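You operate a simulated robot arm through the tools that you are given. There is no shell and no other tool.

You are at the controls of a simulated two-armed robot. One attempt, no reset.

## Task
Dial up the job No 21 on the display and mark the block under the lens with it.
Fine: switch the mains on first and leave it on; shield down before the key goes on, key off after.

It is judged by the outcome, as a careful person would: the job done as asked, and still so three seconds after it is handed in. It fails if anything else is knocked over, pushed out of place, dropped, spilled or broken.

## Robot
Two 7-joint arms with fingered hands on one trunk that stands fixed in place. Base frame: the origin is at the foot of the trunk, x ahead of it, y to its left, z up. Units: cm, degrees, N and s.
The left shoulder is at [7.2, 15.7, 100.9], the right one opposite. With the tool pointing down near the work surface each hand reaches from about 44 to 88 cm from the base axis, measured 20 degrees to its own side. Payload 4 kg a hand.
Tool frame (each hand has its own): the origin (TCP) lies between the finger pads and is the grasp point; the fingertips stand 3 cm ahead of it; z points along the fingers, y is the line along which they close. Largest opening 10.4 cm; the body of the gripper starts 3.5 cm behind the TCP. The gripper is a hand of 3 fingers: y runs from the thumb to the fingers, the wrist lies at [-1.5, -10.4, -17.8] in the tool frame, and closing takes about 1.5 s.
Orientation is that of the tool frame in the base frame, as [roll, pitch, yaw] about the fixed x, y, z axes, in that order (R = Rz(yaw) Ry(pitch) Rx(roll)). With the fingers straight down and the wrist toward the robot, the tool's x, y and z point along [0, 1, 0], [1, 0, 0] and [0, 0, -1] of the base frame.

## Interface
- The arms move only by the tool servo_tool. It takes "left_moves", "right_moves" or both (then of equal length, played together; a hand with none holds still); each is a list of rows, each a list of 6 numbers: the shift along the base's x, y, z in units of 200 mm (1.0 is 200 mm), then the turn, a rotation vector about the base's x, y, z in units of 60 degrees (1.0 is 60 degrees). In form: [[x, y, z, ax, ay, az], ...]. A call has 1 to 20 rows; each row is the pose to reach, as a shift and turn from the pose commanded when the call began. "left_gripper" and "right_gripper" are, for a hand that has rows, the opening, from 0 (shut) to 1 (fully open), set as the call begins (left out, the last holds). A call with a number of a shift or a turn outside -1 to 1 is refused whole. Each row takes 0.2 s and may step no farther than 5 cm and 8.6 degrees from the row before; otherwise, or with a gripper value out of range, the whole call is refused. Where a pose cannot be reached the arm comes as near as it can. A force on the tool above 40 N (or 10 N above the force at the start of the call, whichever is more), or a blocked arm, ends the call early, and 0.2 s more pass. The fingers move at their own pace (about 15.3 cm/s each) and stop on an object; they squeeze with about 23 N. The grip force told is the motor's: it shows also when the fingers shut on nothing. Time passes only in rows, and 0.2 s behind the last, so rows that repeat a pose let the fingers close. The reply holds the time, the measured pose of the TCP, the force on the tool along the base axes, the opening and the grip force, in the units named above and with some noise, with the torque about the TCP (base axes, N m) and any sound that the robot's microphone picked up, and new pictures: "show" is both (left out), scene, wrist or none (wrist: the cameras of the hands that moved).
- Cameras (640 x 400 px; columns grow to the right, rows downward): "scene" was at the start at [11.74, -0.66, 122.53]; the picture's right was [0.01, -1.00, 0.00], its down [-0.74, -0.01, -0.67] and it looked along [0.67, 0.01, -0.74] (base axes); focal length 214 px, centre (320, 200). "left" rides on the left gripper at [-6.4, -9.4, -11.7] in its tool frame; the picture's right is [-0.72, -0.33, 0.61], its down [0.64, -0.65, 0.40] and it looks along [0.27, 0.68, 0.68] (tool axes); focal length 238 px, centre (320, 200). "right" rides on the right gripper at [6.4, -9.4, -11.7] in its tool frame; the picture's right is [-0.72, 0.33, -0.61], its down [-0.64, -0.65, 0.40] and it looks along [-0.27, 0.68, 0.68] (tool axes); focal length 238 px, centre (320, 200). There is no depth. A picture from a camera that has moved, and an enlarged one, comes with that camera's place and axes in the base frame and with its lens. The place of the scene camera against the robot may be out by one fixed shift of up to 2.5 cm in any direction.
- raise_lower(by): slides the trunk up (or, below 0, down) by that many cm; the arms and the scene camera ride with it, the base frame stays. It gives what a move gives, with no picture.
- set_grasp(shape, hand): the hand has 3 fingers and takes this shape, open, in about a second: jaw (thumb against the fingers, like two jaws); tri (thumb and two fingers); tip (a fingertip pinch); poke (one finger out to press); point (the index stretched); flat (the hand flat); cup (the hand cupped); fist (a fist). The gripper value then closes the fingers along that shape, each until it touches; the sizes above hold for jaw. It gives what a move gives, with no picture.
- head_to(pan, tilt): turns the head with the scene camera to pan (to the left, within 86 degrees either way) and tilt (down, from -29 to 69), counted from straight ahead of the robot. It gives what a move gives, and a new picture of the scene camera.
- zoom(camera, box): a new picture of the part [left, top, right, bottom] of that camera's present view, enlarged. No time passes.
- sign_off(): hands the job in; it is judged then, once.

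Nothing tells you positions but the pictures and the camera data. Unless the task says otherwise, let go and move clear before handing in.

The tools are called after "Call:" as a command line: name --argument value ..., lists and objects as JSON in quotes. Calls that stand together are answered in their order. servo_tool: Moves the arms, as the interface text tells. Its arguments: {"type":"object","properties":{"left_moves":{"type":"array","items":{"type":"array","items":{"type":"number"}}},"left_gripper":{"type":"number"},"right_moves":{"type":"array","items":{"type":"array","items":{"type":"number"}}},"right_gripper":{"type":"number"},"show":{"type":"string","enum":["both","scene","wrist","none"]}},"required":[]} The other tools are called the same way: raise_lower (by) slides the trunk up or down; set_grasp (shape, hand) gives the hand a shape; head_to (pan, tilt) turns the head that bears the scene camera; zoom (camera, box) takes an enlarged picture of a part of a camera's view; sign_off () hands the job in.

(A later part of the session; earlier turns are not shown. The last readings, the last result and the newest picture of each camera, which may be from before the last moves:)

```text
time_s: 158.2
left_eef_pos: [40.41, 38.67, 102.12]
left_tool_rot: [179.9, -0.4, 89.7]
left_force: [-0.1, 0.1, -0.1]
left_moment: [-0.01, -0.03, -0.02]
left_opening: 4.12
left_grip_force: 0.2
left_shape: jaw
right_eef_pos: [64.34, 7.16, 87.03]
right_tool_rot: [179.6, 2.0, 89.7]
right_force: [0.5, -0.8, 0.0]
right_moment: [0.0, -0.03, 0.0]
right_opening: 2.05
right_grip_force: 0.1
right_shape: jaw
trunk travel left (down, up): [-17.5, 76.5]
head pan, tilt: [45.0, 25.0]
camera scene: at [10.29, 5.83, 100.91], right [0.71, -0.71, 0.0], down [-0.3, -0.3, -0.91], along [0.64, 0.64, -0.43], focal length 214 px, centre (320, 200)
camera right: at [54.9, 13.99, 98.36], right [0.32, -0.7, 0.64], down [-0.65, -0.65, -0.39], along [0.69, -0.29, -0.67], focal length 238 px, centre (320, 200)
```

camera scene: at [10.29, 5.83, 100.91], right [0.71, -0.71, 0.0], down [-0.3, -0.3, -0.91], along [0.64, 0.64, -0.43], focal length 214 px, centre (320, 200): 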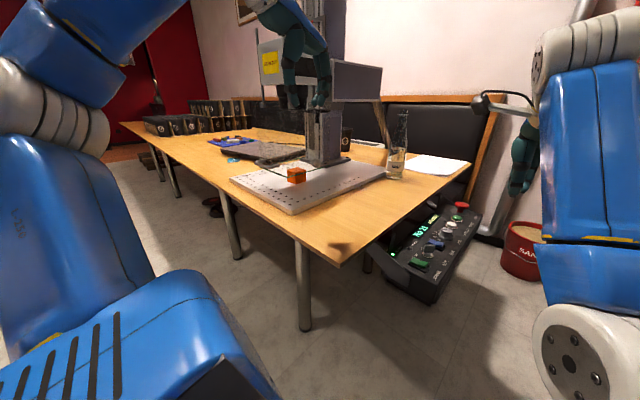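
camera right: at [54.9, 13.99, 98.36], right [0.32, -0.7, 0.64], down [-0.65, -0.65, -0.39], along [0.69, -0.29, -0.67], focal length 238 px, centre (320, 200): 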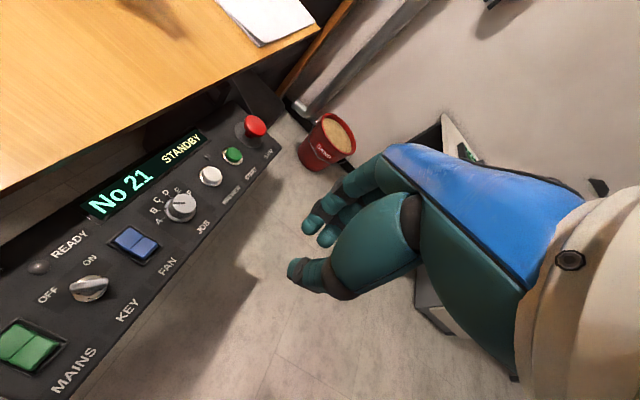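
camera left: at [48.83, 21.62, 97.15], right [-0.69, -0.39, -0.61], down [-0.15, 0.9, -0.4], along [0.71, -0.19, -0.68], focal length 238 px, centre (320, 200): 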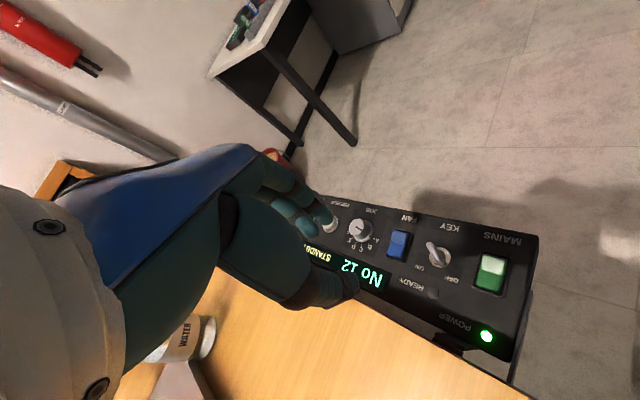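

Call:
servo_tool --right_moves '[[0, -0.2, 0.02, 0, 0, 0], [0, -0.4, 0.02, 0, 0, 0], [0, -0.6, 0.02, 0, 0, 0], [0, -0.8, 0.02, 0, 0, 0], [0, -1.0, 0.02, 0, 0, 0]]' --show "none"

Call:
servo_tool --right_moves '[[-0.1, -0.15, 0.1, 0, 0, 0], [-0.2, -0.3, 0.2, 0, 0, 0], [-0.2, -0.45, 0.2, 0, 0, 0]]' --show "scene"

Call:
head_to --pan -10 --tilt 50

```text
time_s: 159.4
left_eef_pos: [40.4, 38.5, 102.08]
left_tool_rot: [179.9, -0.4, 89.8]
left_force: [-0.2, -0.4, -0.3]
left_moment: [0.04, 0.0, 0.01]
left_opening: 4.17
left_grip_force: 0.0
left_shape: jaw
right_eef_pos: [64.28, -12.91, 87.4]
right_tool_rot: [179.7, 1.8, 89.8]
right_force: [0.4, -0.1, 0.6]
right_moment: [0.01, 0.02, 0.02]
right_opening: 2.05
right_grip_force: 0.0
right_shape: jaw
trunk travel left (down, up): [-17.5, 76.5]
head pan, tilt: [45.0, 25.0]
```

```text
time_s: 160.2
left_eef_pos: [40.36, 38.48, 102.13]
left_tool_rot: [179.9, -0.5, 89.8]
left_force: [1.0, 0.6, 0.9]
left_moment: [-0.01, 0.02, 0.02]
left_opening: 4.13
left_grip_force: 0.0
left_shape: jaw
right_eef_pos: [60.4, -21.71, 91.44]
right_tool_rot: [179.8, 1.8, 89.8]
right_force: [0.5, 0.2, 0.1]
right_moment: [0.0, 0.04, 0.02]
right_opening: 2.09
right_grip_force: 0.1
right_shape: jaw
trunk travel left (down, up): [-17.5, 76.5]
head pan, tilt: [45.0, 25.0]
camera scene: at [10.33, 5.63, 100.92], right [0.71, -0.71, 0.0], down [-0.3, -0.3, -0.91], along [0.64, 0.64, -0.42], focal length 214 px, centre (320, 200)
```

scene: 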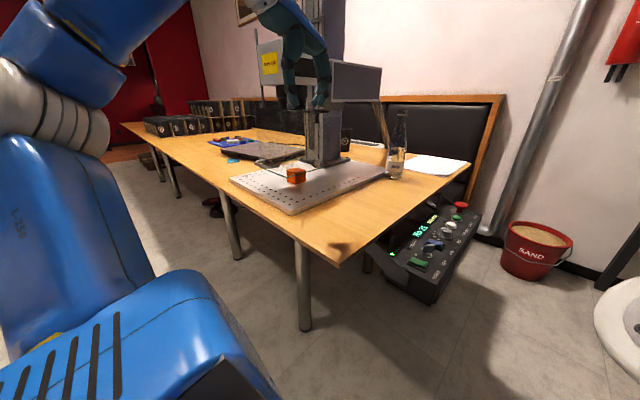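

```text
time_s: 161.5
left_eef_pos: [40.41, 38.57, 102.1]
left_tool_rot: [179.8, -0.6, 89.8]
left_force: [0.5, 0.0, 1.2]
left_moment: [-0.03, -0.02, 0.01]
left_opening: 4.15
left_grip_force: 0.0
left_shape: jaw
right_eef_pos: [60.36, -21.58, 91.46]
right_tool_rot: [179.6, 1.9, 89.7]
right_force: [0.2, -0.9, 0.0]
right_moment: [-0.06, -0.05, 0.0]
right_opening: 2.07
right_grip_force: 0.0
right_shape: jaw
trunk travel left (down, up): [-17.5, 76.5]
head pan, tilt: [-10.0, 50.0]
camera scene: at [11.35, -2.1, 97.18], right [-0.17, -0.98, 0.0], down [-0.76, 0.13, -0.64], along [0.63, -0.11, -0.77], focal length 214 px, centre (320, 200)
```

scene: 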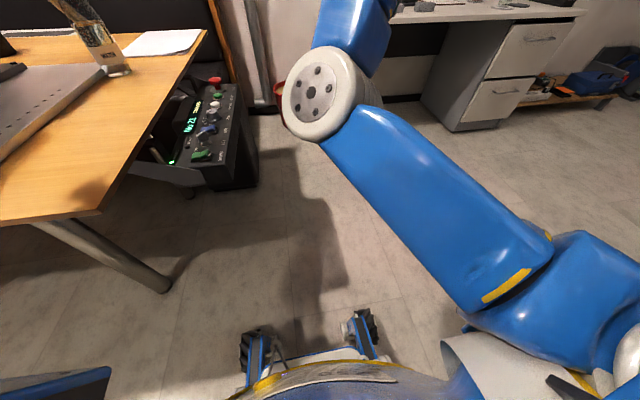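

The right elbow has drifted inward. I'll sweep the hand out to the right and in, to bring the elbow outward as before, then come back.

Call:
servo_tool --right_moves '[[-0.1, -0.15, 0.1, 0, 0, 0], [-0.2, -0.3, 0.2, 0, 0, 0], [-0.35, -0.45, 0.25, 0, 0, 0], [-0.5, -0.6, 0.3, 0, 0, -0.05], [-0.65, -0.75, 0.3, 0, 0, -0.1], [-0.8, -0.85, 0.3, 0, 0, -0.15]]' --show "scene"

```text
time_s: 162.9
left_eef_pos: [40.22, 38.53, 102.12]
left_tool_rot: [179.8, -0.5, 89.8]
left_force: [1.0, 0.9, 1.0]
left_moment: [0.0, -0.01, 0.0]
left_opening: 4.14
left_grip_force: 0.1
left_shape: jaw
right_eef_pos: [44.15, -38.75, 97.59]
right_tool_rot: [179.6, 1.9, 80.7]
right_force: [0.1, -0.5, -0.5]
right_moment: [-0.01, 0.02, 0.03]
right_opening: 2.06
right_grip_force: 0.1
right_shape: jaw
trunk travel left (down, up): [-17.5, 76.5]
head pan, tilt: [-10.0, 50.0]
camera scene: at [11.27, -2.2, 97.19], right [-0.17, -0.98, 0.0], down [-0.76, 0.13, -0.64], along [0.63, -0.11, -0.77], focal length 214 px, centre (320, 200)
```

scene: 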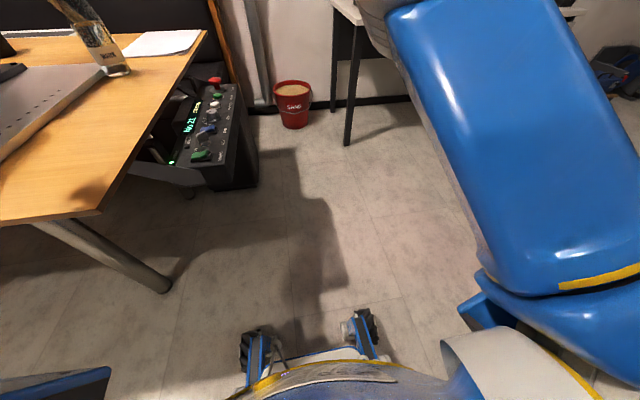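

Call:
servo_tool --right_moves '[[0.12, 0.15, -0.03, 0, 0, 0.05], [0.24, 0.3, -0.06, 0, 0, 0.1], [0.36, 0.45, -0.1, 0, 0, 0.15], [0.48, 0.6, -0.15, 0, 0, 0.2], [0.6, 0.75, -0.2, 0, 0, 0.25], [0.72, 0.9, -0.25, 0, 0, 0.3], [0.8, 1.0, -0.3, 0, 0, 0.35]]' --show "none"

Call:
servo_tool --right_moves '[[0, 0.2, 0, 0, 0, 0.07], [0, 0.4, 0, 0, 0, 0.14], [0, 0.6, -0.05, 0, 0, 0.2], [0, 0.8, -0.15, 0, 0, 0.25], [-0.05, 1.0, -0.2, 0, 0, 0.3]]' --show "scene"

```text
time_s: 164.5
left_eef_pos: [40.46, 38.76, 102.18]
left_tool_rot: [179.9, -0.4, 89.8]
left_force: [0.1, -0.4, -0.2]
left_moment: [0.0, -0.01, 0.01]
left_opening: 4.15
left_grip_force: 0.0
left_shape: jaw
right_eef_pos: [60.3, -20.14, 91.84]
right_tool_rot: [179.1, 0.9, 100.3]
right_force: [0.8, -0.5, 0.8]
right_moment: [-0.01, -0.01, 0.0]
right_opening: 2.07
right_grip_force: 0.1
right_shape: jaw
trunk travel left (down, up): [-17.5, 76.5]
head pan, tilt: [-10.0, 50.0]
```

```text
time_s: 165.2
left_eef_pos: [40.13, 38.55, 102.25]
left_tool_rot: [179.8, -0.5, 89.7]
left_force: [0.2, 0.1, 0.1]
left_moment: [-0.01, -0.01, 0.03]
left_opening: 4.14
left_grip_force: 0.2
left_shape: jaw
right_eef_pos: [61.29, -18.34, 92.55]
right_tool_rot: [177.4, -1.3, 102.4]
right_force: [-0.1, 0.0, 1.2]
right_moment: [-0.01, -0.01, 0.03]
right_opening: 2.05
right_grip_force: 0.1
right_shape: jaw
trunk travel left (down, up): [-17.5, 76.5]
head pan, tilt: [-10.0, 50.0]
stopped in row 3 (right hand): the arm was blocked; the commanded pose is now the measured one
camera scene: at [11.31, -2.12, 97.19], right [-0.17, -0.98, 0.0], down [-0.76, 0.13, -0.64], along [0.63, -0.11, -0.77], focal length 214 px, centre (320, 200)
```

scene: 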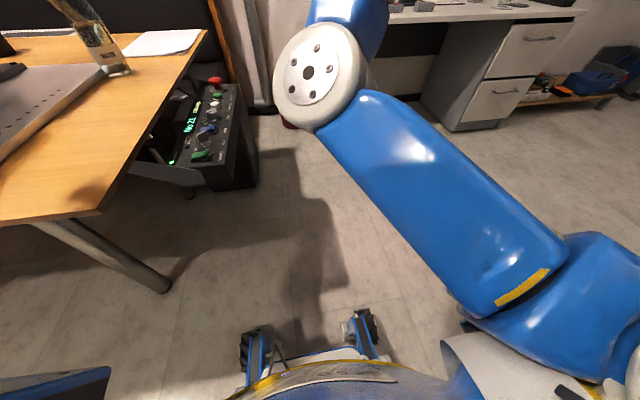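

Call:
servo_tool --right_moves '[[-0.05, -0.15, -0.05, 0.02, -0.02, -0.05], [-0.1, -0.3, -0.15, 0.04, -0.02, -0.1], [-0.15, -0.45, -0.3, 0.04, -0.02, -0.15], [-0.2, -0.55, -0.45, 0.04, -0.02, -0.2], [-0.2, -0.55, -0.6, 0.04, -0.02, -0.2]]' --show "scene"

```text
time_s: 166.4
left_eef_pos: [40.24, 38.65, 102.15]
left_tool_rot: [179.8, -0.5, 89.9]
left_force: [0.4, -1.0, -0.3]
left_moment: [0.0, 0.02, -0.01]
left_opening: 4.1
left_grip_force: 0.1
left_shape: jaw
right_eef_pos: [57.23, -28.97, 80.6]
right_tool_rot: [175.9, -3.2, 90.8]
right_force: [-0.5, -0.4, -0.1]
right_moment: [0.02, 0.04, 0.02]
right_opening: 2.06
right_grip_force: 0.1
right_shape: jaw
trunk travel left (down, up): [-17.5, 76.5]
head pan, tilt: [-10.0, 50.0]
camera scene: at [11.39, -2.13, 97.18], right [-0.17, -0.98, 0.0], down [-0.76, 0.13, -0.64], along [0.63, -0.11, -0.77], focal length 214 px, centre (320, 200)
```

scene: 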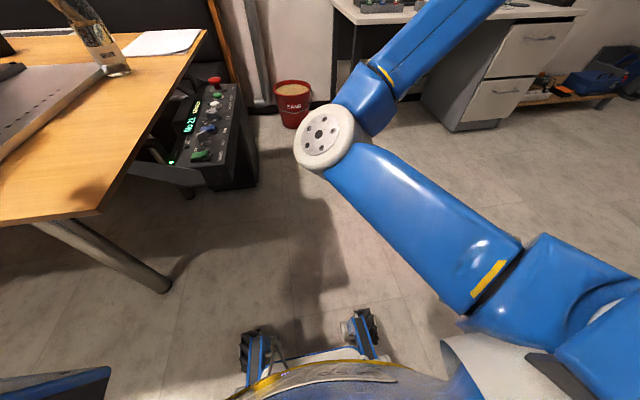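

Call:
servo_tool --right_moves '[[0.03, 0.2, 0.03, -0.02, 0.03, 0.05], [0.06, 0.4, 0.06, -0.04, 0.05, 0.1], [0.09, 0.6, 0.06, -0.054, 0.0675, 0.15], [0.12, 0.8, 0.06, -0.054, 0.0675, 0.2], [0.12, 1.0, 0.06, -0.054, 0.0675, 0.25]]' --show "none"

Call:
servo_tool --right_moves '[[0, 0.2, 0, 0, 0, 0.07], [0, 0.4, 0, 0, 0, 0.14], [0, 0.6, 0, 0, 0, 0.2], [0, 0.8, 0, 0, 0, 0.25], [0, 1.0, 0, 0, 0, 0.25]]' --show "scene"

```text
time_s: 167.8
left_eef_pos: [40.08, 38.49, 102.21]
left_tool_rot: [179.7, -0.6, 89.9]
left_force: [-0.1, -0.3, 0.7]
left_moment: [0.02, -0.02, 0.02]
left_opening: 4.12
left_grip_force: 0.0
left_shape: jaw
right_eef_pos: [62.51, -15.14, 83.6]
right_tool_rot: [178.7, -1.4, 99.6]
right_force: [0.2, 1.7, -0.4]
right_moment: [-0.01, 0.0, 0.0]
right_opening: 2.06
right_grip_force: 0.1
right_shape: jaw
right hand out of reach, approached as far as the arm can: row 4, 5
trunk travel left (down, up): [-17.5, 76.5]
head pan, tilt: [-10.0, 50.0]
stopped in row 5 (right hand): the arm was blocked; the commanded pose is now the measured one
```

```text
time_s: 169.2
left_eef_pos: [40.15, 38.32, 102.37]
left_tool_rot: [179.8, -0.6, 89.8]
left_force: [-0.1, -0.3, -0.4]
left_moment: [-0.01, 0.02, -0.01]
left_opening: 4.14
left_grip_force: 0.0
left_shape: jaw
right_eef_pos: [64.57, 0.12, 85.39]
right_tool_rot: [177.1, -1.6, 109.6]
right_force: [0.3, -0.9, -0.1]
right_moment: [0.01, 0.02, -0.01]
right_opening: 2.06
right_grip_force: 0.1
right_shape: jaw
trunk travel left (down, up): [-17.5, 76.5]
head pan, tilt: [-10.0, 50.0]
stopped in row 5 (right hand): the arm was blocked; the commanded pose is now the measured one
camera scene: at [11.34, -2.1, 97.18], right [-0.17, -0.98, 0.0], down [-0.76, 0.13, -0.64], along [0.63, -0.11, -0.77], focal length 214 px, centre (320, 200)
```

scene: 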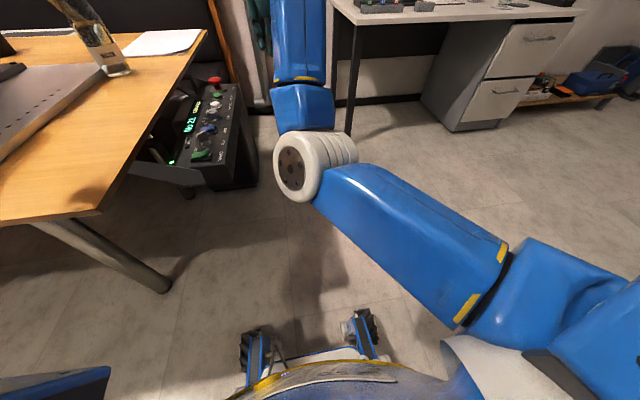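

The in-between height doesn't help. I'll return to the posture that worked (trunk −20, hand via [61.5, −16, 86.6]) and use the poke finger, which needs little yaw change.

Call:
servo_tool --right_moves '[[-0.03, -0.2, 0, -0.01, 0.01, -0.05], [-0.06, -0.4, 0, -0.02, 0.02, -0.12], [-0.1, -0.6, 0, -0.03, 0.03, -0.19], [-0.13, -0.8, 0, -0.041, 0.0366, -0.26], [-0.15, -0.95, 0, -0.041, 0.0366, -0.33], [-0.15, -1.0, 0, -0.041, 0.0366, -0.33]]' --show "none"

Call:
raise_lower --by 5

Call:
set_grasp --shape "poke" --hand "right"

```text
time_s: 170.6
left_eef_pos: [40.04, 38.47, 102.33]
left_tool_rot: [179.6, -0.7, 89.8]
left_force: [1.0, 0.1, 0.0]
left_moment: [0.01, 0.0, 0.01]
left_opening: 4.14
left_grip_force: 0.1
left_shape: jaw
right_eef_pos: [61.44, -19.43, 85.24]
right_tool_rot: [179.9, 0.4, 90.2]
right_force: [0.5, 0.6, 0.1]
right_moment: [0.01, 0.02, 0.03]
right_opening: 2.08
right_grip_force: 0.0
right_shape: jaw
trunk travel left (down, up): [-17.5, 76.5]
head pan, tilt: [-10.0, 50.0]
```

```text
time_s: 171.6
left_eef_pos: [40.07, 38.38, 107.35]
left_tool_rot: [179.8, -0.5, 89.8]
left_force: [0.5, 0.7, -0.8]
left_moment: [-0.01, -0.01, 0.0]
left_opening: 4.16
left_grip_force: 0.0
left_shape: jaw
right_eef_pos: [61.4, -19.4, 90.22]
right_tool_rot: [179.8, 0.5, 90.2]
right_force: [-0.2, -0.3, 0.1]
right_moment: [-0.01, 0.02, -0.02]
right_opening: 2.05
right_grip_force: 0.1
right_shape: jaw
trunk travel left (down, up): [-22.5, 71.5]
head pan, tilt: [-10.0, 50.0]
```

```text
time_s: 172.4
left_eef_pos: [40.0, 38.45, 107.32]
left_tool_rot: [179.6, -0.6, 89.8]
left_force: [0.3, 0.8, 0.3]
left_moment: [0.01, -0.03, 0.02]
left_opening: 4.14
left_grip_force: 0.1
left_shape: jaw
right_eef_pos: [61.52, -19.48, 90.18]
right_tool_rot: [179.8, 0.5, 90.3]
right_force: [0.2, -0.2, 0.6]
right_moment: [-0.01, -0.01, 0.01]
right_opening: 0.0
right_grip_force: 0.2
right_shape: poke
trunk travel left (down, up): [-22.5, 71.5]
head pan, tilt: [-10.0, 50.0]
```

Call:
servo_tool --right_moves '[[0, 0.2, -0.05, 0, 0, 0.06], [0, 0.4, -0.1, 0, 0, 0.12], [0, 0.6, -0.15, 0, 0, 0.18], [0, 0.8, -0.18, 0, 0, 0.24], [0, 1.0, -0.18, 0, 0, 0.3]]' --show "scene"

```text
time_s: 173.8
left_eef_pos: [39.9, 38.37, 107.44]
left_tool_rot: [179.6, -0.7, 89.9]
left_force: [-0.3, -0.8, -0.5]
left_moment: [0.03, 0.02, -0.01]
left_opening: 4.11
left_grip_force: 0.1
left_shape: jaw
right_eef_pos: [63.29, -4.21, 88.21]
right_tool_rot: [178.2, 0.5, 103.3]
right_force: [0.4, 0.4, -0.1]
right_moment: [0.02, 0.01, 0.0]
right_opening: 0.0
right_grip_force: 0.0
right_shape: poke
right hand out of reach, approached as far as the arm can: row 3, 4, 5
trunk travel left (down, up): [-22.5, 71.5]
head pan, tilt: [-10.0, 50.0]
stopped in row 5 (right hand): the arm was blocked; the commanded pose is now the measured one
camera scene: at [11.35, -2.1, 102.18], right [-0.17, -0.98, 0.0], down [-0.76, 0.13, -0.64], along [0.63, -0.11, -0.77], focal length 214 px, centre (320, 200)
```

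scene: 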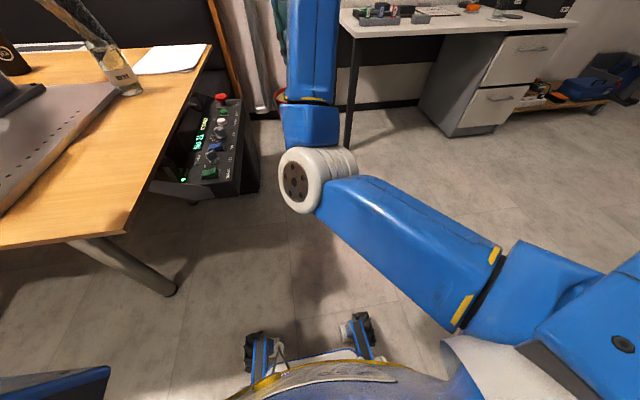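

The elbow is in the wrong posture again. I'll recreate the sequence that produced the good one: trunk back up 20, hand low over the front of the panel, then out and up, then trunk down.

Call:
servo_tool --right_moves '[[-0.03, -0.2, 0, 0.02, 0, -0.06], [-0.06, -0.4, 0, 0.03, 0, -0.12], [-0.08, -0.6, 0, 0.03, 0, -0.18]]' --show "none"

Call:
raise_lower --by 20

Call:
servo_tool --right_moves '[[0, 0, -0.2, 0, 0, 0], [0, 0, -0.4, 0, 0, 0], [0, 0, -0.6, 0, 0, 0], [0, 0, -0.8, 0, 0, 0], [0, 0, -1.0, 0, 0, 0]]' --show "scene"

```text
time_s: 174.7
left_eef_pos: [39.93, 38.36, 107.43]
left_tool_rot: [179.6, -0.6, 89.8]
left_force: [-0.5, 0.5, -1.3]
left_moment: [0.04, -0.01, -0.03]
left_opening: 4.15
left_grip_force: 0.1
left_shape: jaw
right_eef_pos: [61.78, -16.09, 88.14]
right_tool_rot: [177.9, -1.2, 92.6]
right_force: [1.0, -0.3, 0.1]
right_moment: [-0.02, 0.01, 0.03]
right_opening: 0.0
right_grip_force: 0.1
right_shape: poke
trunk travel left (down, up): [-22.5, 71.5]
head pan, tilt: [-10.0, 50.0]
```

```text
time_s: 176.8
left_eef_pos: [40.02, 38.28, 127.45]
left_tool_rot: [179.7, -0.6, 89.7]
left_force: [-0.3, -0.4, -0.3]
left_moment: [0.02, 0.03, -0.03]
left_opening: 4.16
left_grip_force: 0.0
left_shape: jaw
right_eef_pos: [61.72, -16.15, 108.15]
right_tool_rot: [177.9, -1.1, 92.6]
right_force: [-0.1, 0.2, 0.3]
right_moment: [0.01, -0.04, 0.01]
right_opening: 0.0
right_grip_force: 0.1
right_shape: poke
trunk travel left (down, up): [-42.5, 51.5]
head pan, tilt: [-10.0, 50.0]
```

```text
time_s: 178.2
left_eef_pos: [39.7, 38.4, 127.41]
left_tool_rot: [179.4, -0.8, 89.9]
left_force: [-0.3, 0.8, 0.2]
left_moment: [0.0, 0.01, 0.03]
left_opening: 4.14
left_grip_force: 0.1
left_shape: jaw
right_eef_pos: [62.43, -20.85, 89.99]
right_tool_rot: [175.9, 1.8, 88.0]
right_force: [0.1, 0.4, 0.4]
right_moment: [0.01, -0.01, 0.01]
right_opening: 0.01
right_grip_force: 0.1
right_shape: poke
trunk travel left (down, up): [-42.5, 51.5]
head pan, tilt: [-10.0, 50.0]
stopped in row 5 (right hand): the arm was blocked; the commanded pose is now the measured one
camera scene: at [11.35, -2.06, 122.19], right [-0.17, -0.98, 0.0], down [-0.76, 0.13, -0.64], along [0.63, -0.11, -0.77], focal length 214 px, centre (320, 200)
```

scene: 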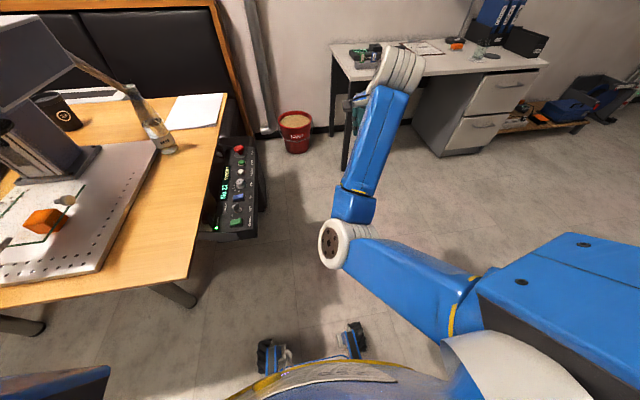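

Call:
servo_tool --right_moves '[[0.05, -0.2, 0.1, 0.02, 0, 0], [0.1, -0.4, 0.2, 0.04, 0, 0], [0.15, -0.6, 0.3, 0.06, -0.02, 0], [0.15, -0.8, 0.4, 0.068, -0.03, 0], [0.15, -1.0, 0.5, 0.068, -0.03, 0], [0.1, -1.0, 0.7, 0.068, -0.03, 0]]' --show "scene"

```text
time_s: 179.6
left_eef_pos: [39.7, 38.16, 127.41]
left_tool_rot: [179.5, -0.7, 89.8]
left_force: [0.3, -0.4, 0.2]
left_moment: [0.01, -0.02, -0.02]
left_opening: 4.15
left_grip_force: 0.1
left_shape: jaw
right_eef_pos: [64.49, -40.78, 104.11]
right_tool_rot: [174.3, -2.4, 88.4]
right_force: [-0.6, 0.7, 0.0]
right_moment: [-0.01, 0.01, -0.05]
right_opening: 0.0
right_grip_force: 0.0
right_shape: poke
trunk travel left (down, up): [-42.5, 51.5]
head pan, tilt: [-10.0, 50.0]
camera scene: at [11.29, -2.22, 122.19], right [-0.17, -0.98, 0.0], down [-0.76, 0.13, -0.64], along [0.63, -0.11, -0.77], focal length 214 px, centre (320, 200)
```

scene: 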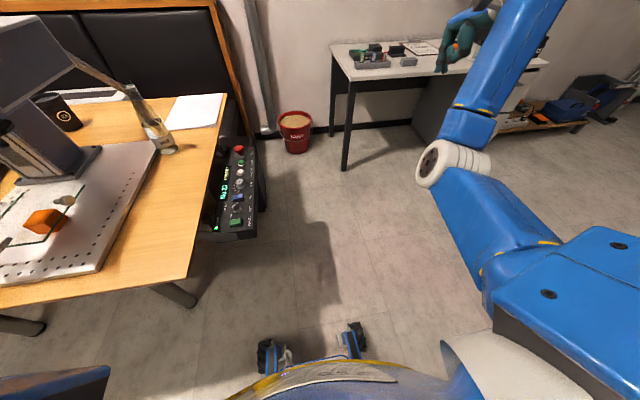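

Call:
servo_tool --right_moves '[[-0.02, 0.2, 0.02, -0.01, 0.03, 0], [-0.05, 0.4, 0.04, -0.02, 0.05, 0], [-0.08, 0.6, 0.08, -0.03, 0.08, 0], [-0.11, 0.8, 0.1, -0.037, 0.0959, 0.02], [-0.14, 1.0, 0.12, -0.037, 0.0959, 0.03]]' --show "scene"

```text
time_s: 180.8
left_eef_pos: [39.81, 38.36, 127.44]
left_tool_rot: [179.5, -0.6, 89.8]
left_force: [0.0, -0.1, 0.0]
left_moment: [-0.01, -0.02, 0.02]
left_opening: 4.14
left_grip_force: 0.0
left_shape: jaw
right_eef_pos: [61.64, -20.42, 106.27]
right_tool_rot: [179.9, -0.1, 89.9]
right_force: [-0.5, 0.8, 0.0]
right_moment: [0.0, 0.0, 0.02]
right_opening: 0.03
right_grip_force: 0.0
right_shape: poke
trunk travel left (down, up): [-42.5, 51.5]
head pan, tilt: [-10.0, 50.0]
camera scene: at [11.39, -2.03, 122.18], right [-0.17, -0.98, 0.0], down [-0.76, 0.13, -0.64], along [0.63, -0.11, -0.77], focal length 214 px, centre (320, 200)
```

scene: 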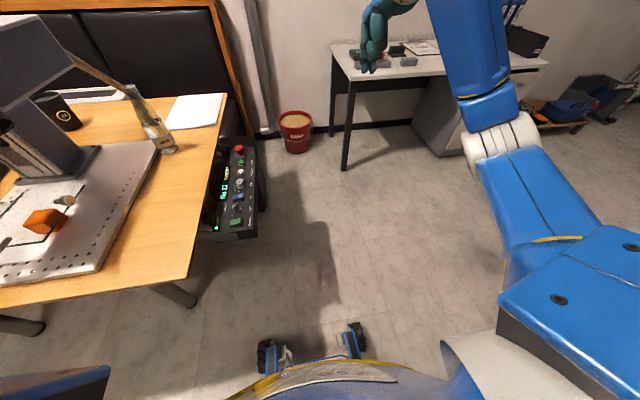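

That's the good posture again (elbow outside). Lowering the trunk by 20 and approaching the key area the same way as before.

Call:
raise_lower --by -20

Call:
servo_tool --right_moves '[[0, 0.2, 0, 0, 0, 0.06], [0, 0.4, 0, 0, 0, 0.12], [0, 0.6, 0, 0, 0, 0.18], [0, 0.8, 0, 0, 0, 0.24], [0, 1.0, 0, 0, 0, 0.3]]' --show "none"

Call:
servo_tool --right_moves '[[0, 0.2, 0, 0, 0, 0.06], [0, 0.4, -0.05, 0, 0, 0.12], [-0.03, 0.6, -0.1, 0, 0, 0.15], [-0.06, 0.75, -0.18, 0, 0, 0.17], [-0.09, 0.82, -0.28, 0, 0, 0.17], [-0.09, 0.82, -0.28, 0, 0, 0.17]]' --show "wrist"

```text
time_s: 183.0
left_eef_pos: [39.81, 38.35, 107.46]
left_tool_rot: [179.5, -0.7, 89.8]
left_force: [-0.4, 0.5, -0.2]
left_moment: [-0.02, -0.01, 0.01]
left_opening: 4.13
left_grip_force: 0.0
left_shape: jaw
right_eef_pos: [61.73, -20.55, 86.38]
right_tool_rot: [179.9, -0.1, 90.0]
right_force: [0.9, 0.5, -0.4]
right_moment: [0.01, 0.02, 0.02]
right_opening: 0.0
right_grip_force: 0.0
right_shape: poke
trunk travel left (down, up): [-22.5, 71.5]
head pan, tilt: [-10.0, 50.0]
```

```text
time_s: 184.2
left_eef_pos: [39.85, 38.46, 107.37]
left_tool_rot: [179.5, -0.5, 89.7]
left_force: [0.3, -0.7, 0.8]
left_moment: [-0.03, 0.0, -0.02]
left_opening: 4.15
left_grip_force: 0.1
left_shape: jaw
right_eef_pos: [61.69, -0.47, 86.36]
right_tool_rot: [-179.9, -0.1, 108.0]
right_force: [0.2, -0.5, -0.6]
right_moment: [-0.02, 0.01, 0.01]
right_opening: 0.02
right_grip_force: 0.0
right_shape: poke
trunk travel left (down, up): [-22.5, 71.5]
head pan, tilt: [-10.0, 50.0]
```

```text
time_s: 185.6
left_eef_pos: [39.82, 38.21, 107.57]
left_tool_rot: [179.5, -0.7, 89.7]
left_force: [0.0, -0.8, -0.2]
left_moment: [-0.01, 0.0, 0.0]
left_opening: 4.14
left_grip_force: 0.0
left_shape: jaw
right_eef_pos: [59.91, 15.75, 80.85]
right_tool_rot: [179.9, -0.1, 118.2]
right_force: [-0.5, -0.3, -0.6]
right_moment: [0.02, 0.02, -0.02]
right_opening: 0.02
right_grip_force: 0.1
right_shape: poke
trunk travel left (down, up): [-22.5, 71.5]
head pan, tilt: [-10.0, 50.0]
camera right: at [48.59, 16.79, 92.3], right [0.63, -0.48, 0.61], down [-0.27, -0.87, -0.41], along [0.73, 0.09, -0.68], focal length 238 px, centre (320, 200)
```

right: 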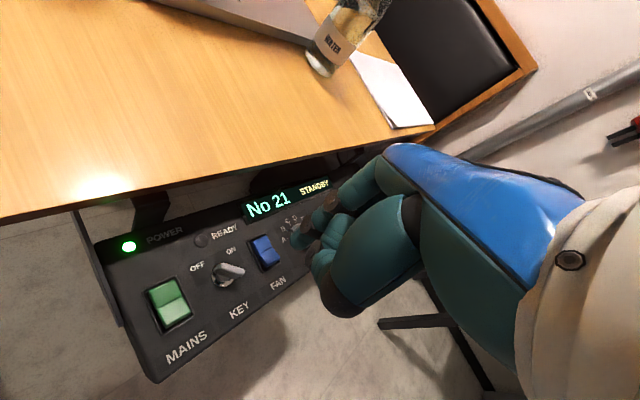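

Call:
zoom --camera "right" --box '[190, 190, 350, 320]'

```text
3.08 times, centred on (270, 255) of right
camera zoom: at [48.59, 16.79, 92.3], right [0.63, -0.48, 0.61], down [-0.27, -0.87, -0.41], along [0.73, 0.09, -0.68], focal length 733 px, centre (474, 31)
```

zoom: 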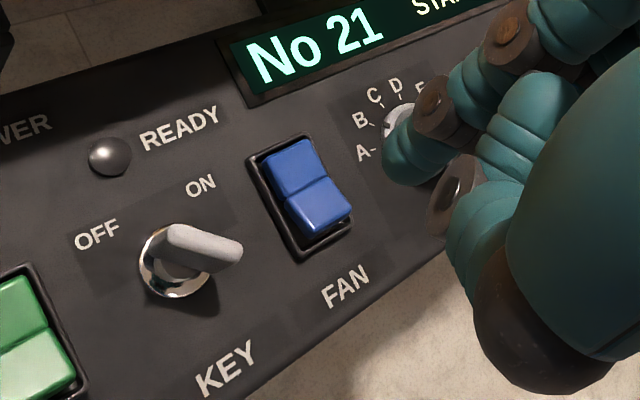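

The index tip is about (−0.36, +0.44) from the TCP axis. I'll descend on the east side of the blade's near end, clear of the fan frame.

Call:
servo_tool --right_moves '[[0, 0.063, -0.05, 0, 0, 0], [0, 0.063, -0.2, 0, 0, 0], [0, 0.063, -0.33, 0, 0, 0], [0, 0.063, -0.4, 0, 0, 0], [0, 0.063, -0.44, 0, 0, 0], [0, 0.063, -0.45, 0, 0, 0]]' --show "wrist"

Call:
zoom --camera "right" --box '[210, 165, 350, 305]'

```text
time_s: 187.0
left_eef_pos: [39.77, 38.2, 107.63]
left_tool_rot: [179.5, -0.8, 89.8]
left_force: [-0.3, -0.4, -0.1]
left_moment: [-0.04, 0.02, 0.02]
left_opening: 4.14
left_grip_force: 0.0
left_shape: jaw
right_eef_pos: [59.91, 16.95, 71.77]
right_tool_rot: [179.9, -0.3, 118.2]
right_force: [-0.6, 0.3, -0.3]
right_moment: [0.01, 0.0, 0.0]
right_opening: 0.0
right_grip_force: 0.1
right_shape: poke
trunk travel left (down, up): [-22.5, 71.5]
head pan, tilt: [-10.0, 50.0]
camera right: at [48.58, 18.07, 83.29], right [0.63, -0.48, 0.61], down [-0.27, -0.87, -0.41], along [0.73, 0.09, -0.68], focal length 238 px, centre (320, 200)
```

right: 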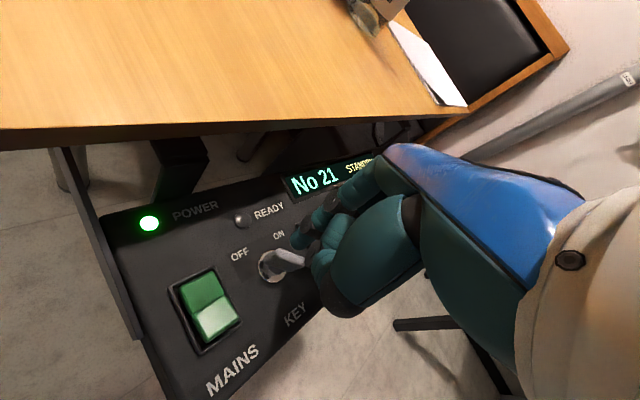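

```text
2.86 times, centred on (280, 235) of right
camera zoom: at [48.58, 18.07, 83.29], right [0.63, -0.48, 0.61], down [-0.27, -0.87, -0.41], along [0.73, 0.09, -0.68], focal length 681 px, centre (434, 100)
```

zoom: 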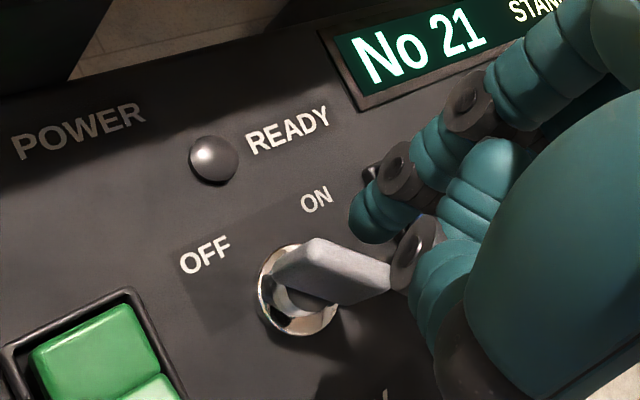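

The index is beside the blade's NE face. Pushing it around in a small clockwise arc.

Call:
servo_tool --right_moves '[[-0.0225, -0.011, 0, 0, 0, 0], [-0.025, -0.025, 0, 0, 0, 0], [-0.027, -0.0385, 0, 0, 0, 0], [-0.032, -0.05, 0, 0, 0, 0], [-0.038, -0.06, 0, 0, 0, 0]]' --show "wrist"

Call:
zoom --camera "right" --box '[210, 165, 350, 305]'

```text
time_s: 188.2
left_eef_pos: [39.83, 38.27, 107.46]
left_tool_rot: [179.5, -0.7, 89.8]
left_force: [-0.6, -0.5, -0.9]
left_moment: [-0.03, 0.05, 0.0]
left_opening: 4.11
left_grip_force: 0.1
left_shape: jaw
right_eef_pos: [59.09, 15.78, 71.78]
right_tool_rot: [180.0, -0.2, 118.1]
right_force: [0.3, -0.1, 0.1]
right_moment: [-0.03, -0.04, 0.01]
right_opening: 0.01
right_grip_force: 0.0
right_shape: poke
trunk travel left (down, up): [-22.5, 71.5]
head pan, tilt: [-10.0, 50.0]
camera right: at [47.86, 16.79, 83.29], right [0.63, -0.48, 0.61], down [-0.27, -0.87, -0.41], along [0.73, 0.09, -0.68], focal length 238 px, centre (320, 200)
```

right: 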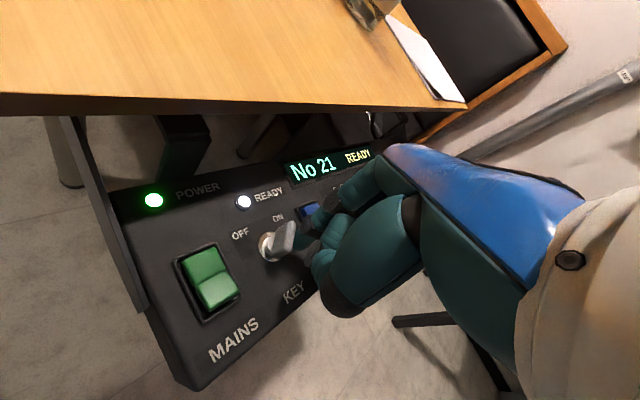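

```text
2.86 times, centred on (280, 235) of right
camera zoom: at [47.86, 16.79, 83.29], right [0.63, -0.48, 0.61], down [-0.27, -0.87, -0.41], along [0.73, 0.09, -0.68], focal length 681 px, centre (434, 100)
```

zoom: 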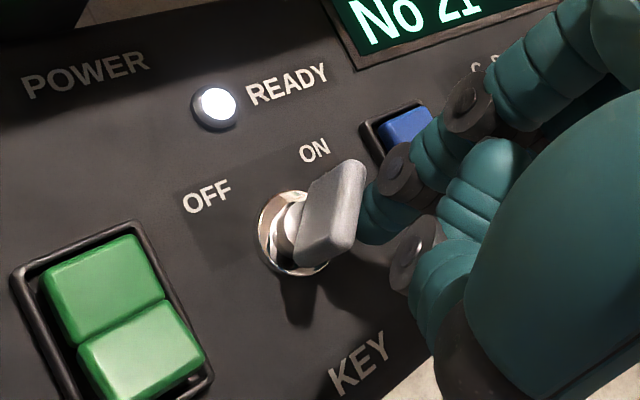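

The key snapped to ON: READY lamp is lit and the display says "No 21 READY". I'll lift off and move toward START (≈[78.9, 17.45, 69]), tilting the hand 25° outward for reach.

Call:
servo_tool --right_moves '[[0.005, -0.01, 0.08, 0, 0, 0], [0.005, -0.01, 0.25, 0, 0, 0], [0.005, -0.01, 0.45, 0, 0, 0], [0.1, -0.01, 0.58, 0.03, -0.06, 0], [0.25, -0.01, 0.62, 0.06, -0.12, 0], [0.4, -0.01, 0.62, 0.09, -0.19, -0.02], [0.55, 0, 0.62, 0.12, -0.26, -0.04], [0.68, 0.01, 0.62, 0.145, -0.32, -0.06], [0.72, 0.02, 0.62, 0.173, -0.379, -0.06]]' --show "both"

Call:
zoom --camera "right" --box '[150, 115, 370, 315]'

```text
time_s: 190.2
left_eef_pos: [39.84, 38.21, 107.52]
left_tool_rot: [179.6, -0.7, 89.8]
left_force: [-0.8, 0.6, 0.8]
left_moment: [-0.04, -0.03, 0.0]
left_opening: 4.13
left_grip_force: 0.0
left_shape: jaw
right_eef_pos: [73.64, 16.18, 84.03]
right_tool_rot: [154.9, 0.6, 114.5]
right_force: [0.0, 0.6, 0.3]
right_moment: [0.01, 0.0, 0.02]
right_opening: 0.03
right_grip_force: 0.0
right_shape: poke
trunk travel left (down, up): [-22.5, 71.5]
head pan, tilt: [-10.0, 50.0]
camera scene: at [11.4, -2.05, 102.18], right [-0.17, -0.98, 0.0], down [-0.76, 0.13, -0.64], along [0.63, -0.11, -0.77], focal length 214 px, centre (320, 200)
camera right: at [58.77, 16.35, 90.5], right [0.33, -0.63, 0.7], down [-0.11, -0.76, -0.64], along [0.94, 0.13, -0.32], focal length 238 px, centre (320, 200)
```

scene: 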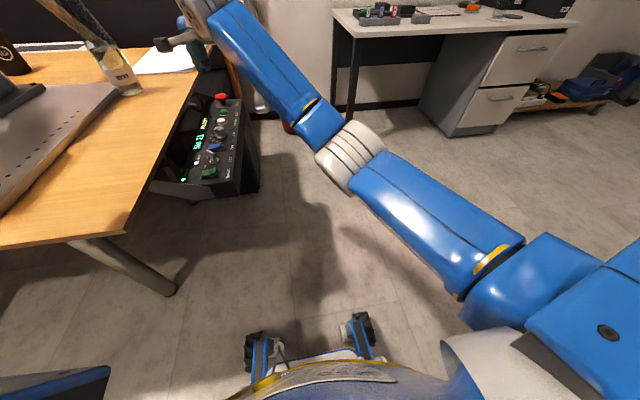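
right: 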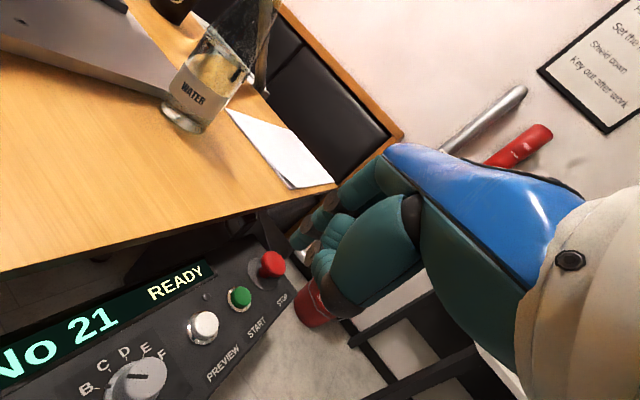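

```text
2.00 times, centred on (260, 215) of right
camera zoom: at [58.77, 16.35, 90.5], right [0.33, -0.63, 0.7], down [-0.11, -0.76, -0.64], along [0.94, 0.13, -0.32], focal length 477 px, centre (440, 170)
```

zoom: 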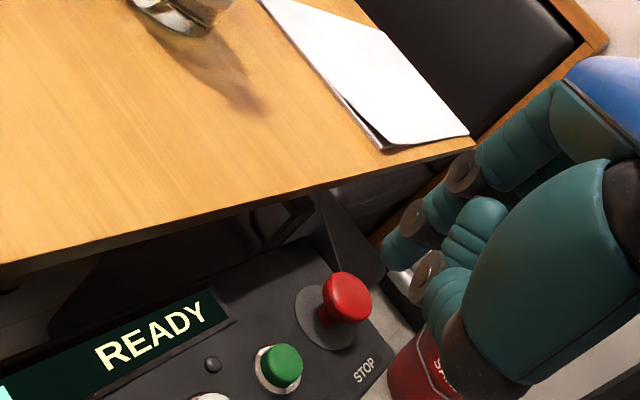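

The tip prediction matches the picture. Moving above START and checking alignment.

Call:
servo_tool --right_moves '[[0.08, 0.002, -0.05, 0, 0, 0], [0.16, 0.004, -0.15, 0, 0, 0], [0.225, 0.006, -0.27, 0, 0, 0], [0.225, 0.006, -0.36, 0, 0, 0], [0.225, 0.006, -0.4, 0, 0, 0], [0.225, 0.006, -0.4, 0, 0, 0]]' --show "wrist"

Call:
zoom --camera "right" --box '[190, 155, 350, 315]'

```text
time_s: 191.6
left_eef_pos: [39.83, 38.3, 107.51]
left_tool_rot: [179.5, -0.7, 89.8]
left_force: [1.1, 0.3, 0.5]
left_moment: [-0.04, -0.04, 0.03]
left_opening: 4.14
left_grip_force: 0.1
left_shape: jaw
right_eef_pos: [78.2, 16.32, 76.07]
right_tool_rot: [155.0, 0.6, 114.4]
right_force: [0.5, -0.1, -0.9]
right_moment: [-0.03, 0.01, 0.01]
right_opening: 0.0
right_grip_force: 0.0
right_shape: poke
trunk travel left (down, up): [-22.5, 71.5]
head pan, tilt: [-10.0, 50.0]
camera right: at [63.15, 16.49, 82.51], right [0.33, -0.63, 0.7], down [-0.11, -0.76, -0.64], along [0.94, 0.13, -0.32], focal length 238 px, centre (320, 200)
```

right: 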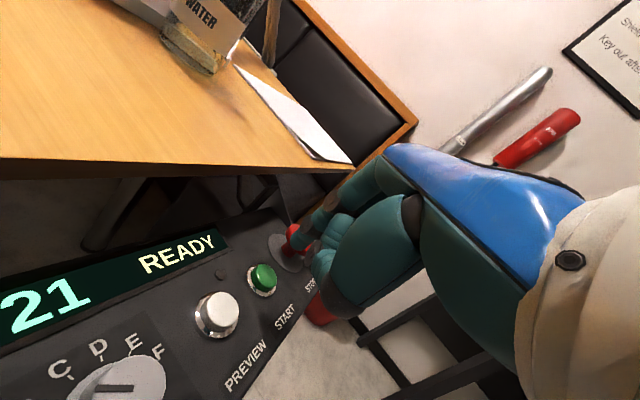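

```text
2.50 times, centred on (270, 235) of right
camera zoom: at [63.15, 16.49, 82.51], right [0.33, -0.63, 0.7], down [-0.11, -0.76, -0.64], along [0.94, 0.13, -0.32], focal length 596 px, centre (445, 112)
```

zoom: 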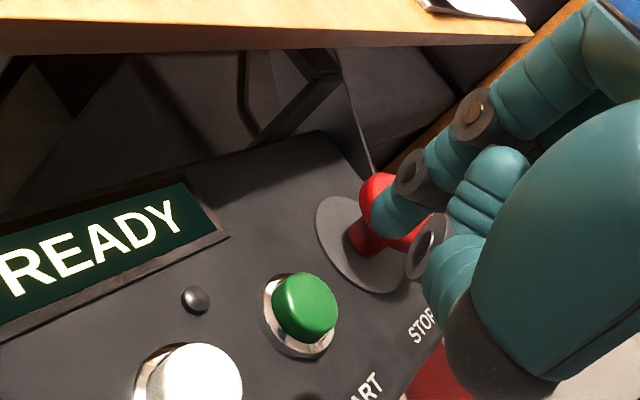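

Aligned over START (refined to ≈[79.35, 17.2]). Pressing down.

Call:
servo_tool --right_moves '[[0.009, -0.008, -0.1, 0, 0, 0], [0.009, -0.008, -0.17, 0, 0, 0], [0.009, -0.008, -0.2, 0, 0, 0], [0.009, -0.008, -0.22, 0, 0, 0], [0.009, -0.008, -0.24, 0, 0, 0], [0.009, -0.008, -0.255, 0, 0, 0]]' --show "wrist"

Call:
zoom --camera "right" --box '[150, 135, 350, 315]'

```text
time_s: 193.0
left_eef_pos: [39.94, 38.28, 107.48]
left_tool_rot: [179.5, -0.5, 89.7]
left_force: [0.0, -0.6, 0.8]
left_moment: [0.03, -0.01, 0.04]
left_opening: 4.13
left_grip_force: 0.1
left_shape: jaw
right_eef_pos: [78.15, 16.27, 70.96]
right_tool_rot: [155.0, 0.6, 114.4]
right_force: [0.0, 0.2, -0.1]
right_moment: [0.02, 0.0, -0.02]
right_opening: 0.0
right_grip_force: 0.1
right_shape: poke
trunk travel left (down, up): [-22.5, 71.5]
head pan, tilt: [-10.0, 50.0]
camera right: at [63.32, 16.36, 77.39], right [0.33, -0.63, 0.7], down [-0.11, -0.76, -0.64], along [0.94, 0.13, -0.32], focal length 238 px, centre (320, 200)
```

right: 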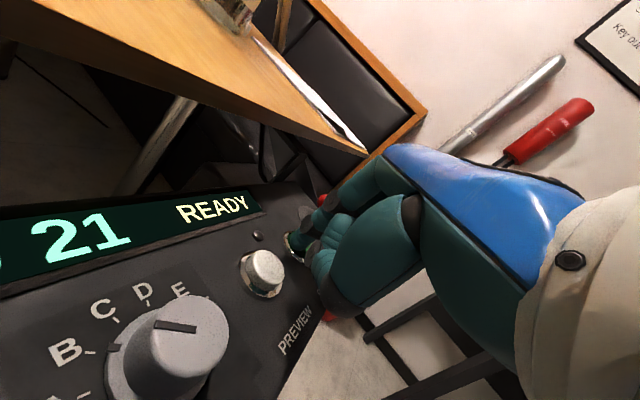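

```text
2.22 times, centred on (250, 225) of right
camera zoom: at [63.32, 16.36, 77.39], right [0.33, -0.63, 0.7], down [-0.11, -0.76, -0.64], along [0.94, 0.13, -0.32], focal length 530 px, centre (476, 144)
```

zoom: 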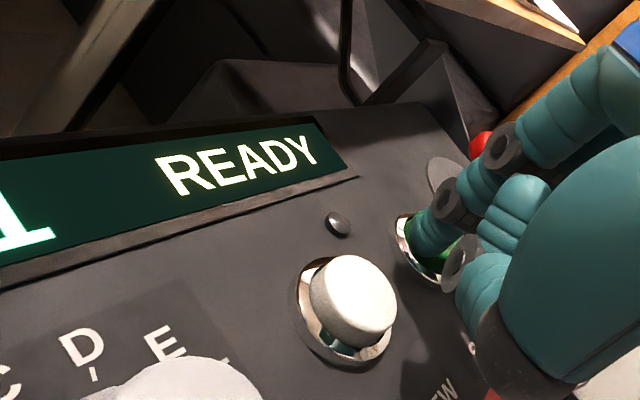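

Touching position but no force yet; pressing a bit further.

Call:
servo_tool --right_moves '[[0, 0, -0.015, 0, 0, 0], [0, 0, -0.03, 0, 0, 0], [0, 0, -0.045, 0, 0, 0], [0, 0, -0.06, 0, 0, 0]]' --show "wrist"

Call:
zoom --camera "right" --box '[50, 135, 350, 315]'

```text
time_s: 194.0
left_eef_pos: [39.68, 38.2, 107.65]
left_tool_rot: [179.4, -0.6, 89.8]
left_force: [-0.3, 0.1, 0.3]
left_moment: [-0.03, 0.02, -0.02]
left_opening: 4.13
left_grip_force: 0.1
left_shape: jaw
right_eef_pos: [78.0, 16.15, 69.99]
right_tool_rot: [154.7, 0.6, 114.5]
right_force: [-2.3, -3.4, 7.3]
right_moment: [-0.06, -0.08, -0.08]
right_opening: 0.01
right_grip_force: 0.1
right_shape: poke
trunk travel left (down, up): [-22.5, 71.5]
head pan, tilt: [-10.0, 50.0]
heard: click
camera right: at [63.2, 16.26, 76.42], right [0.33, -0.63, 0.7], down [-0.11, -0.76, -0.64], along [0.94, 0.13, -0.32], focal length 238 px, centre (320, 200)
```

right: 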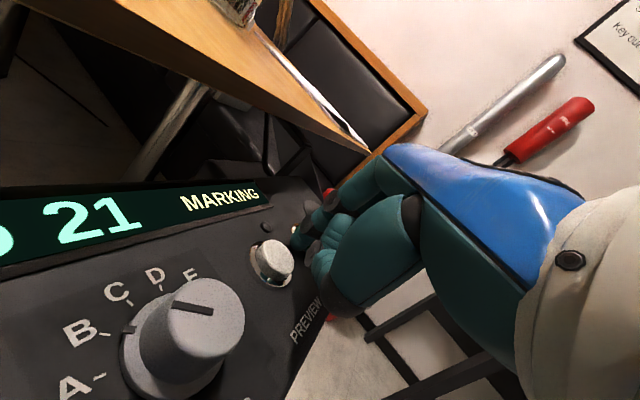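

```text
2.13 times, centred on (200, 225) of right
camera zoom: at [63.2, 16.26, 76.42], right [0.33, -0.63, 0.7], down [-0.11, -0.76, -0.64], along [0.94, 0.13, -0.32], focal length 508 px, centre (576, 147)
```

zoom: 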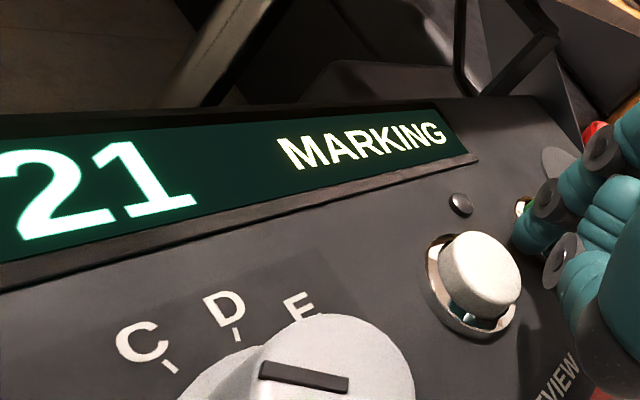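

"MARKING" is running. I'll lift off START straight up and watch the display until it finishes.

Call:
servo_tool --right_moves '[[0, 0, 0.05, 0, 0, 0], [0, 0, 0.15, 0, 0, 0], [0, 0, 0.3, 0, 0, 0], [0, 0, 0.45, 0, 0, 0], [-0.03, 0, 0.6, 0, 0, 0], [-0.1, 0, 0.7, 0, 0, 0]]' --show "wrist"

Call:
zoom --camera "right" --box '[0, 200, 300, 400]'

Call:
head_to --pan 40 --tilt 25

Call:
zoom --camera "scene" --box '[220, 90, 360, 250]'

```text
time_s: 195.4
left_eef_pos: [39.81, 38.25, 107.43]
left_tool_rot: [179.5, -0.7, 89.9]
left_force: [0.3, 0.4, 0.0]
left_moment: [-0.01, -0.02, 0.01]
left_opening: 4.13
left_grip_force: 0.0
left_shape: jaw
right_eef_pos: [76.22, 16.17, 83.67]
right_tool_rot: [154.9, 0.6, 114.5]
right_force: [0.0, 0.2, -0.2]
right_moment: [-0.01, 0.03, 0.02]
right_opening: 0.0
right_grip_force: 0.1
right_shape: poke
trunk travel left (down, up): [-22.5, 71.5]
head pan, tilt: [-10.0, 50.0]
camera right: at [61.28, 16.33, 90.19], right [0.33, -0.63, 0.7], down [-0.11, -0.76, -0.64], along [0.94, 0.13, -0.32], focal length 238 px, centre (320, 200)
```

right: 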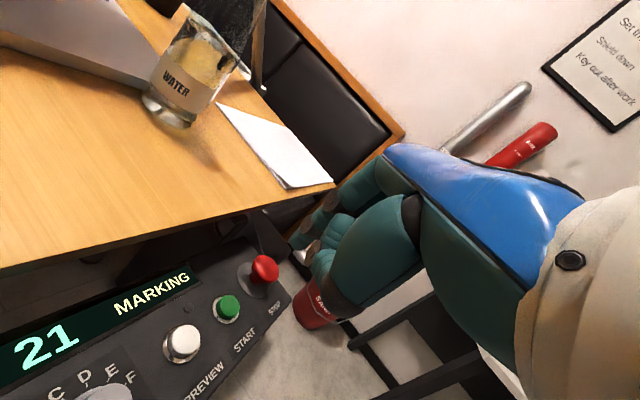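

```text
2.00 times, centred on (150, 300) of right
camera zoom: at [61.28, 16.33, 90.19], right [0.33, -0.63, 0.7], down [-0.11, -0.76, -0.64], along [0.94, 0.13, -0.32], focal length 477 px, centre (660, 0)
```

zoom: 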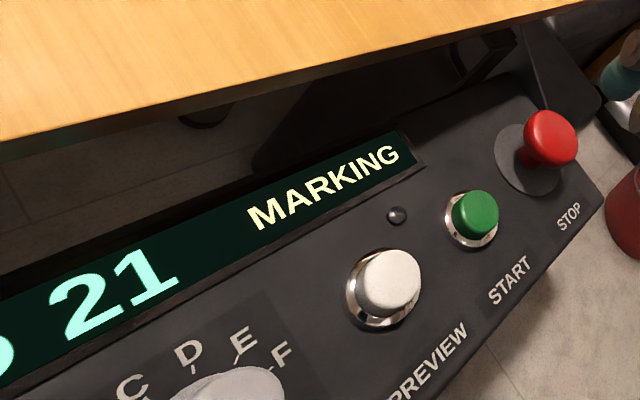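

```text
time_s: 196.6
left_eef_pos: [39.84, 38.19, 107.48]
left_tool_rot: [179.6, -0.9, 89.8]
left_force: [0.3, 0.7, -0.7]
left_moment: [-0.01, 0.03, -0.02]
left_opening: 4.16
left_grip_force: 0.1
left_shape: jaw
right_eef_pos: [76.28, 16.1, 83.69]
right_tool_rot: [154.9, 0.5, 114.6]
right_force: [0.0, -0.4, -0.9]
right_moment: [0.03, -0.01, 0.02]
right_opening: 0.0
right_grip_force: 0.2
right_shape: poke
trunk travel left (down, up): [-22.5, 71.5]
head pan, tilt: [40.0, 25.0]
camera scene: at [10.87, 5.23, 105.91], right [0.64, -0.77, 0.0], down [-0.33, -0.27, -0.9], along [0.69, 0.58, -0.43], focal length 214 px, centre (320, 200)
```

scene: 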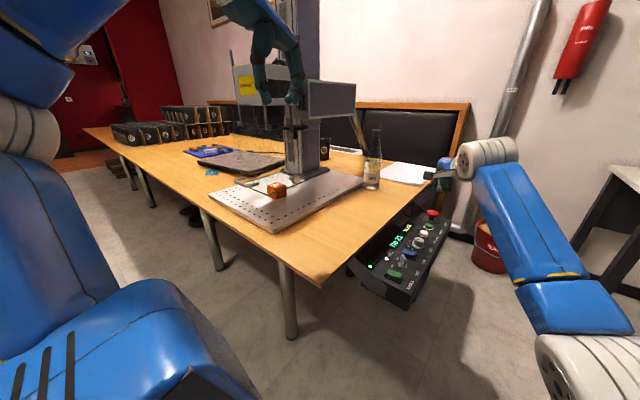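

```text
2.50 times, centred on (290, 170) of scene
camera zoom: at [10.87, 5.23, 105.91], right [0.64, -0.77, 0.0], down [-0.33, -0.27, -0.9], along [0.69, 0.58, -0.43], focal length 536 px, centre (395, 275)
```

zoom: 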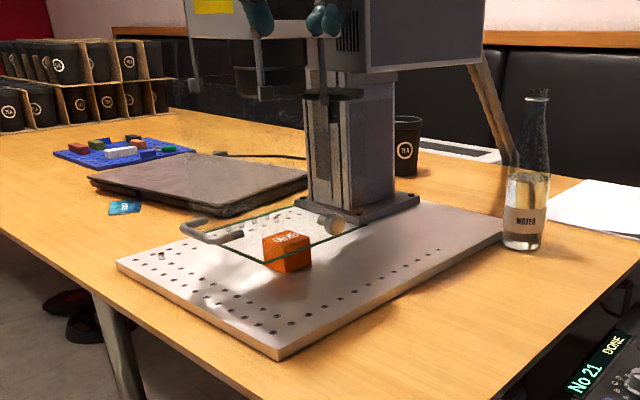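

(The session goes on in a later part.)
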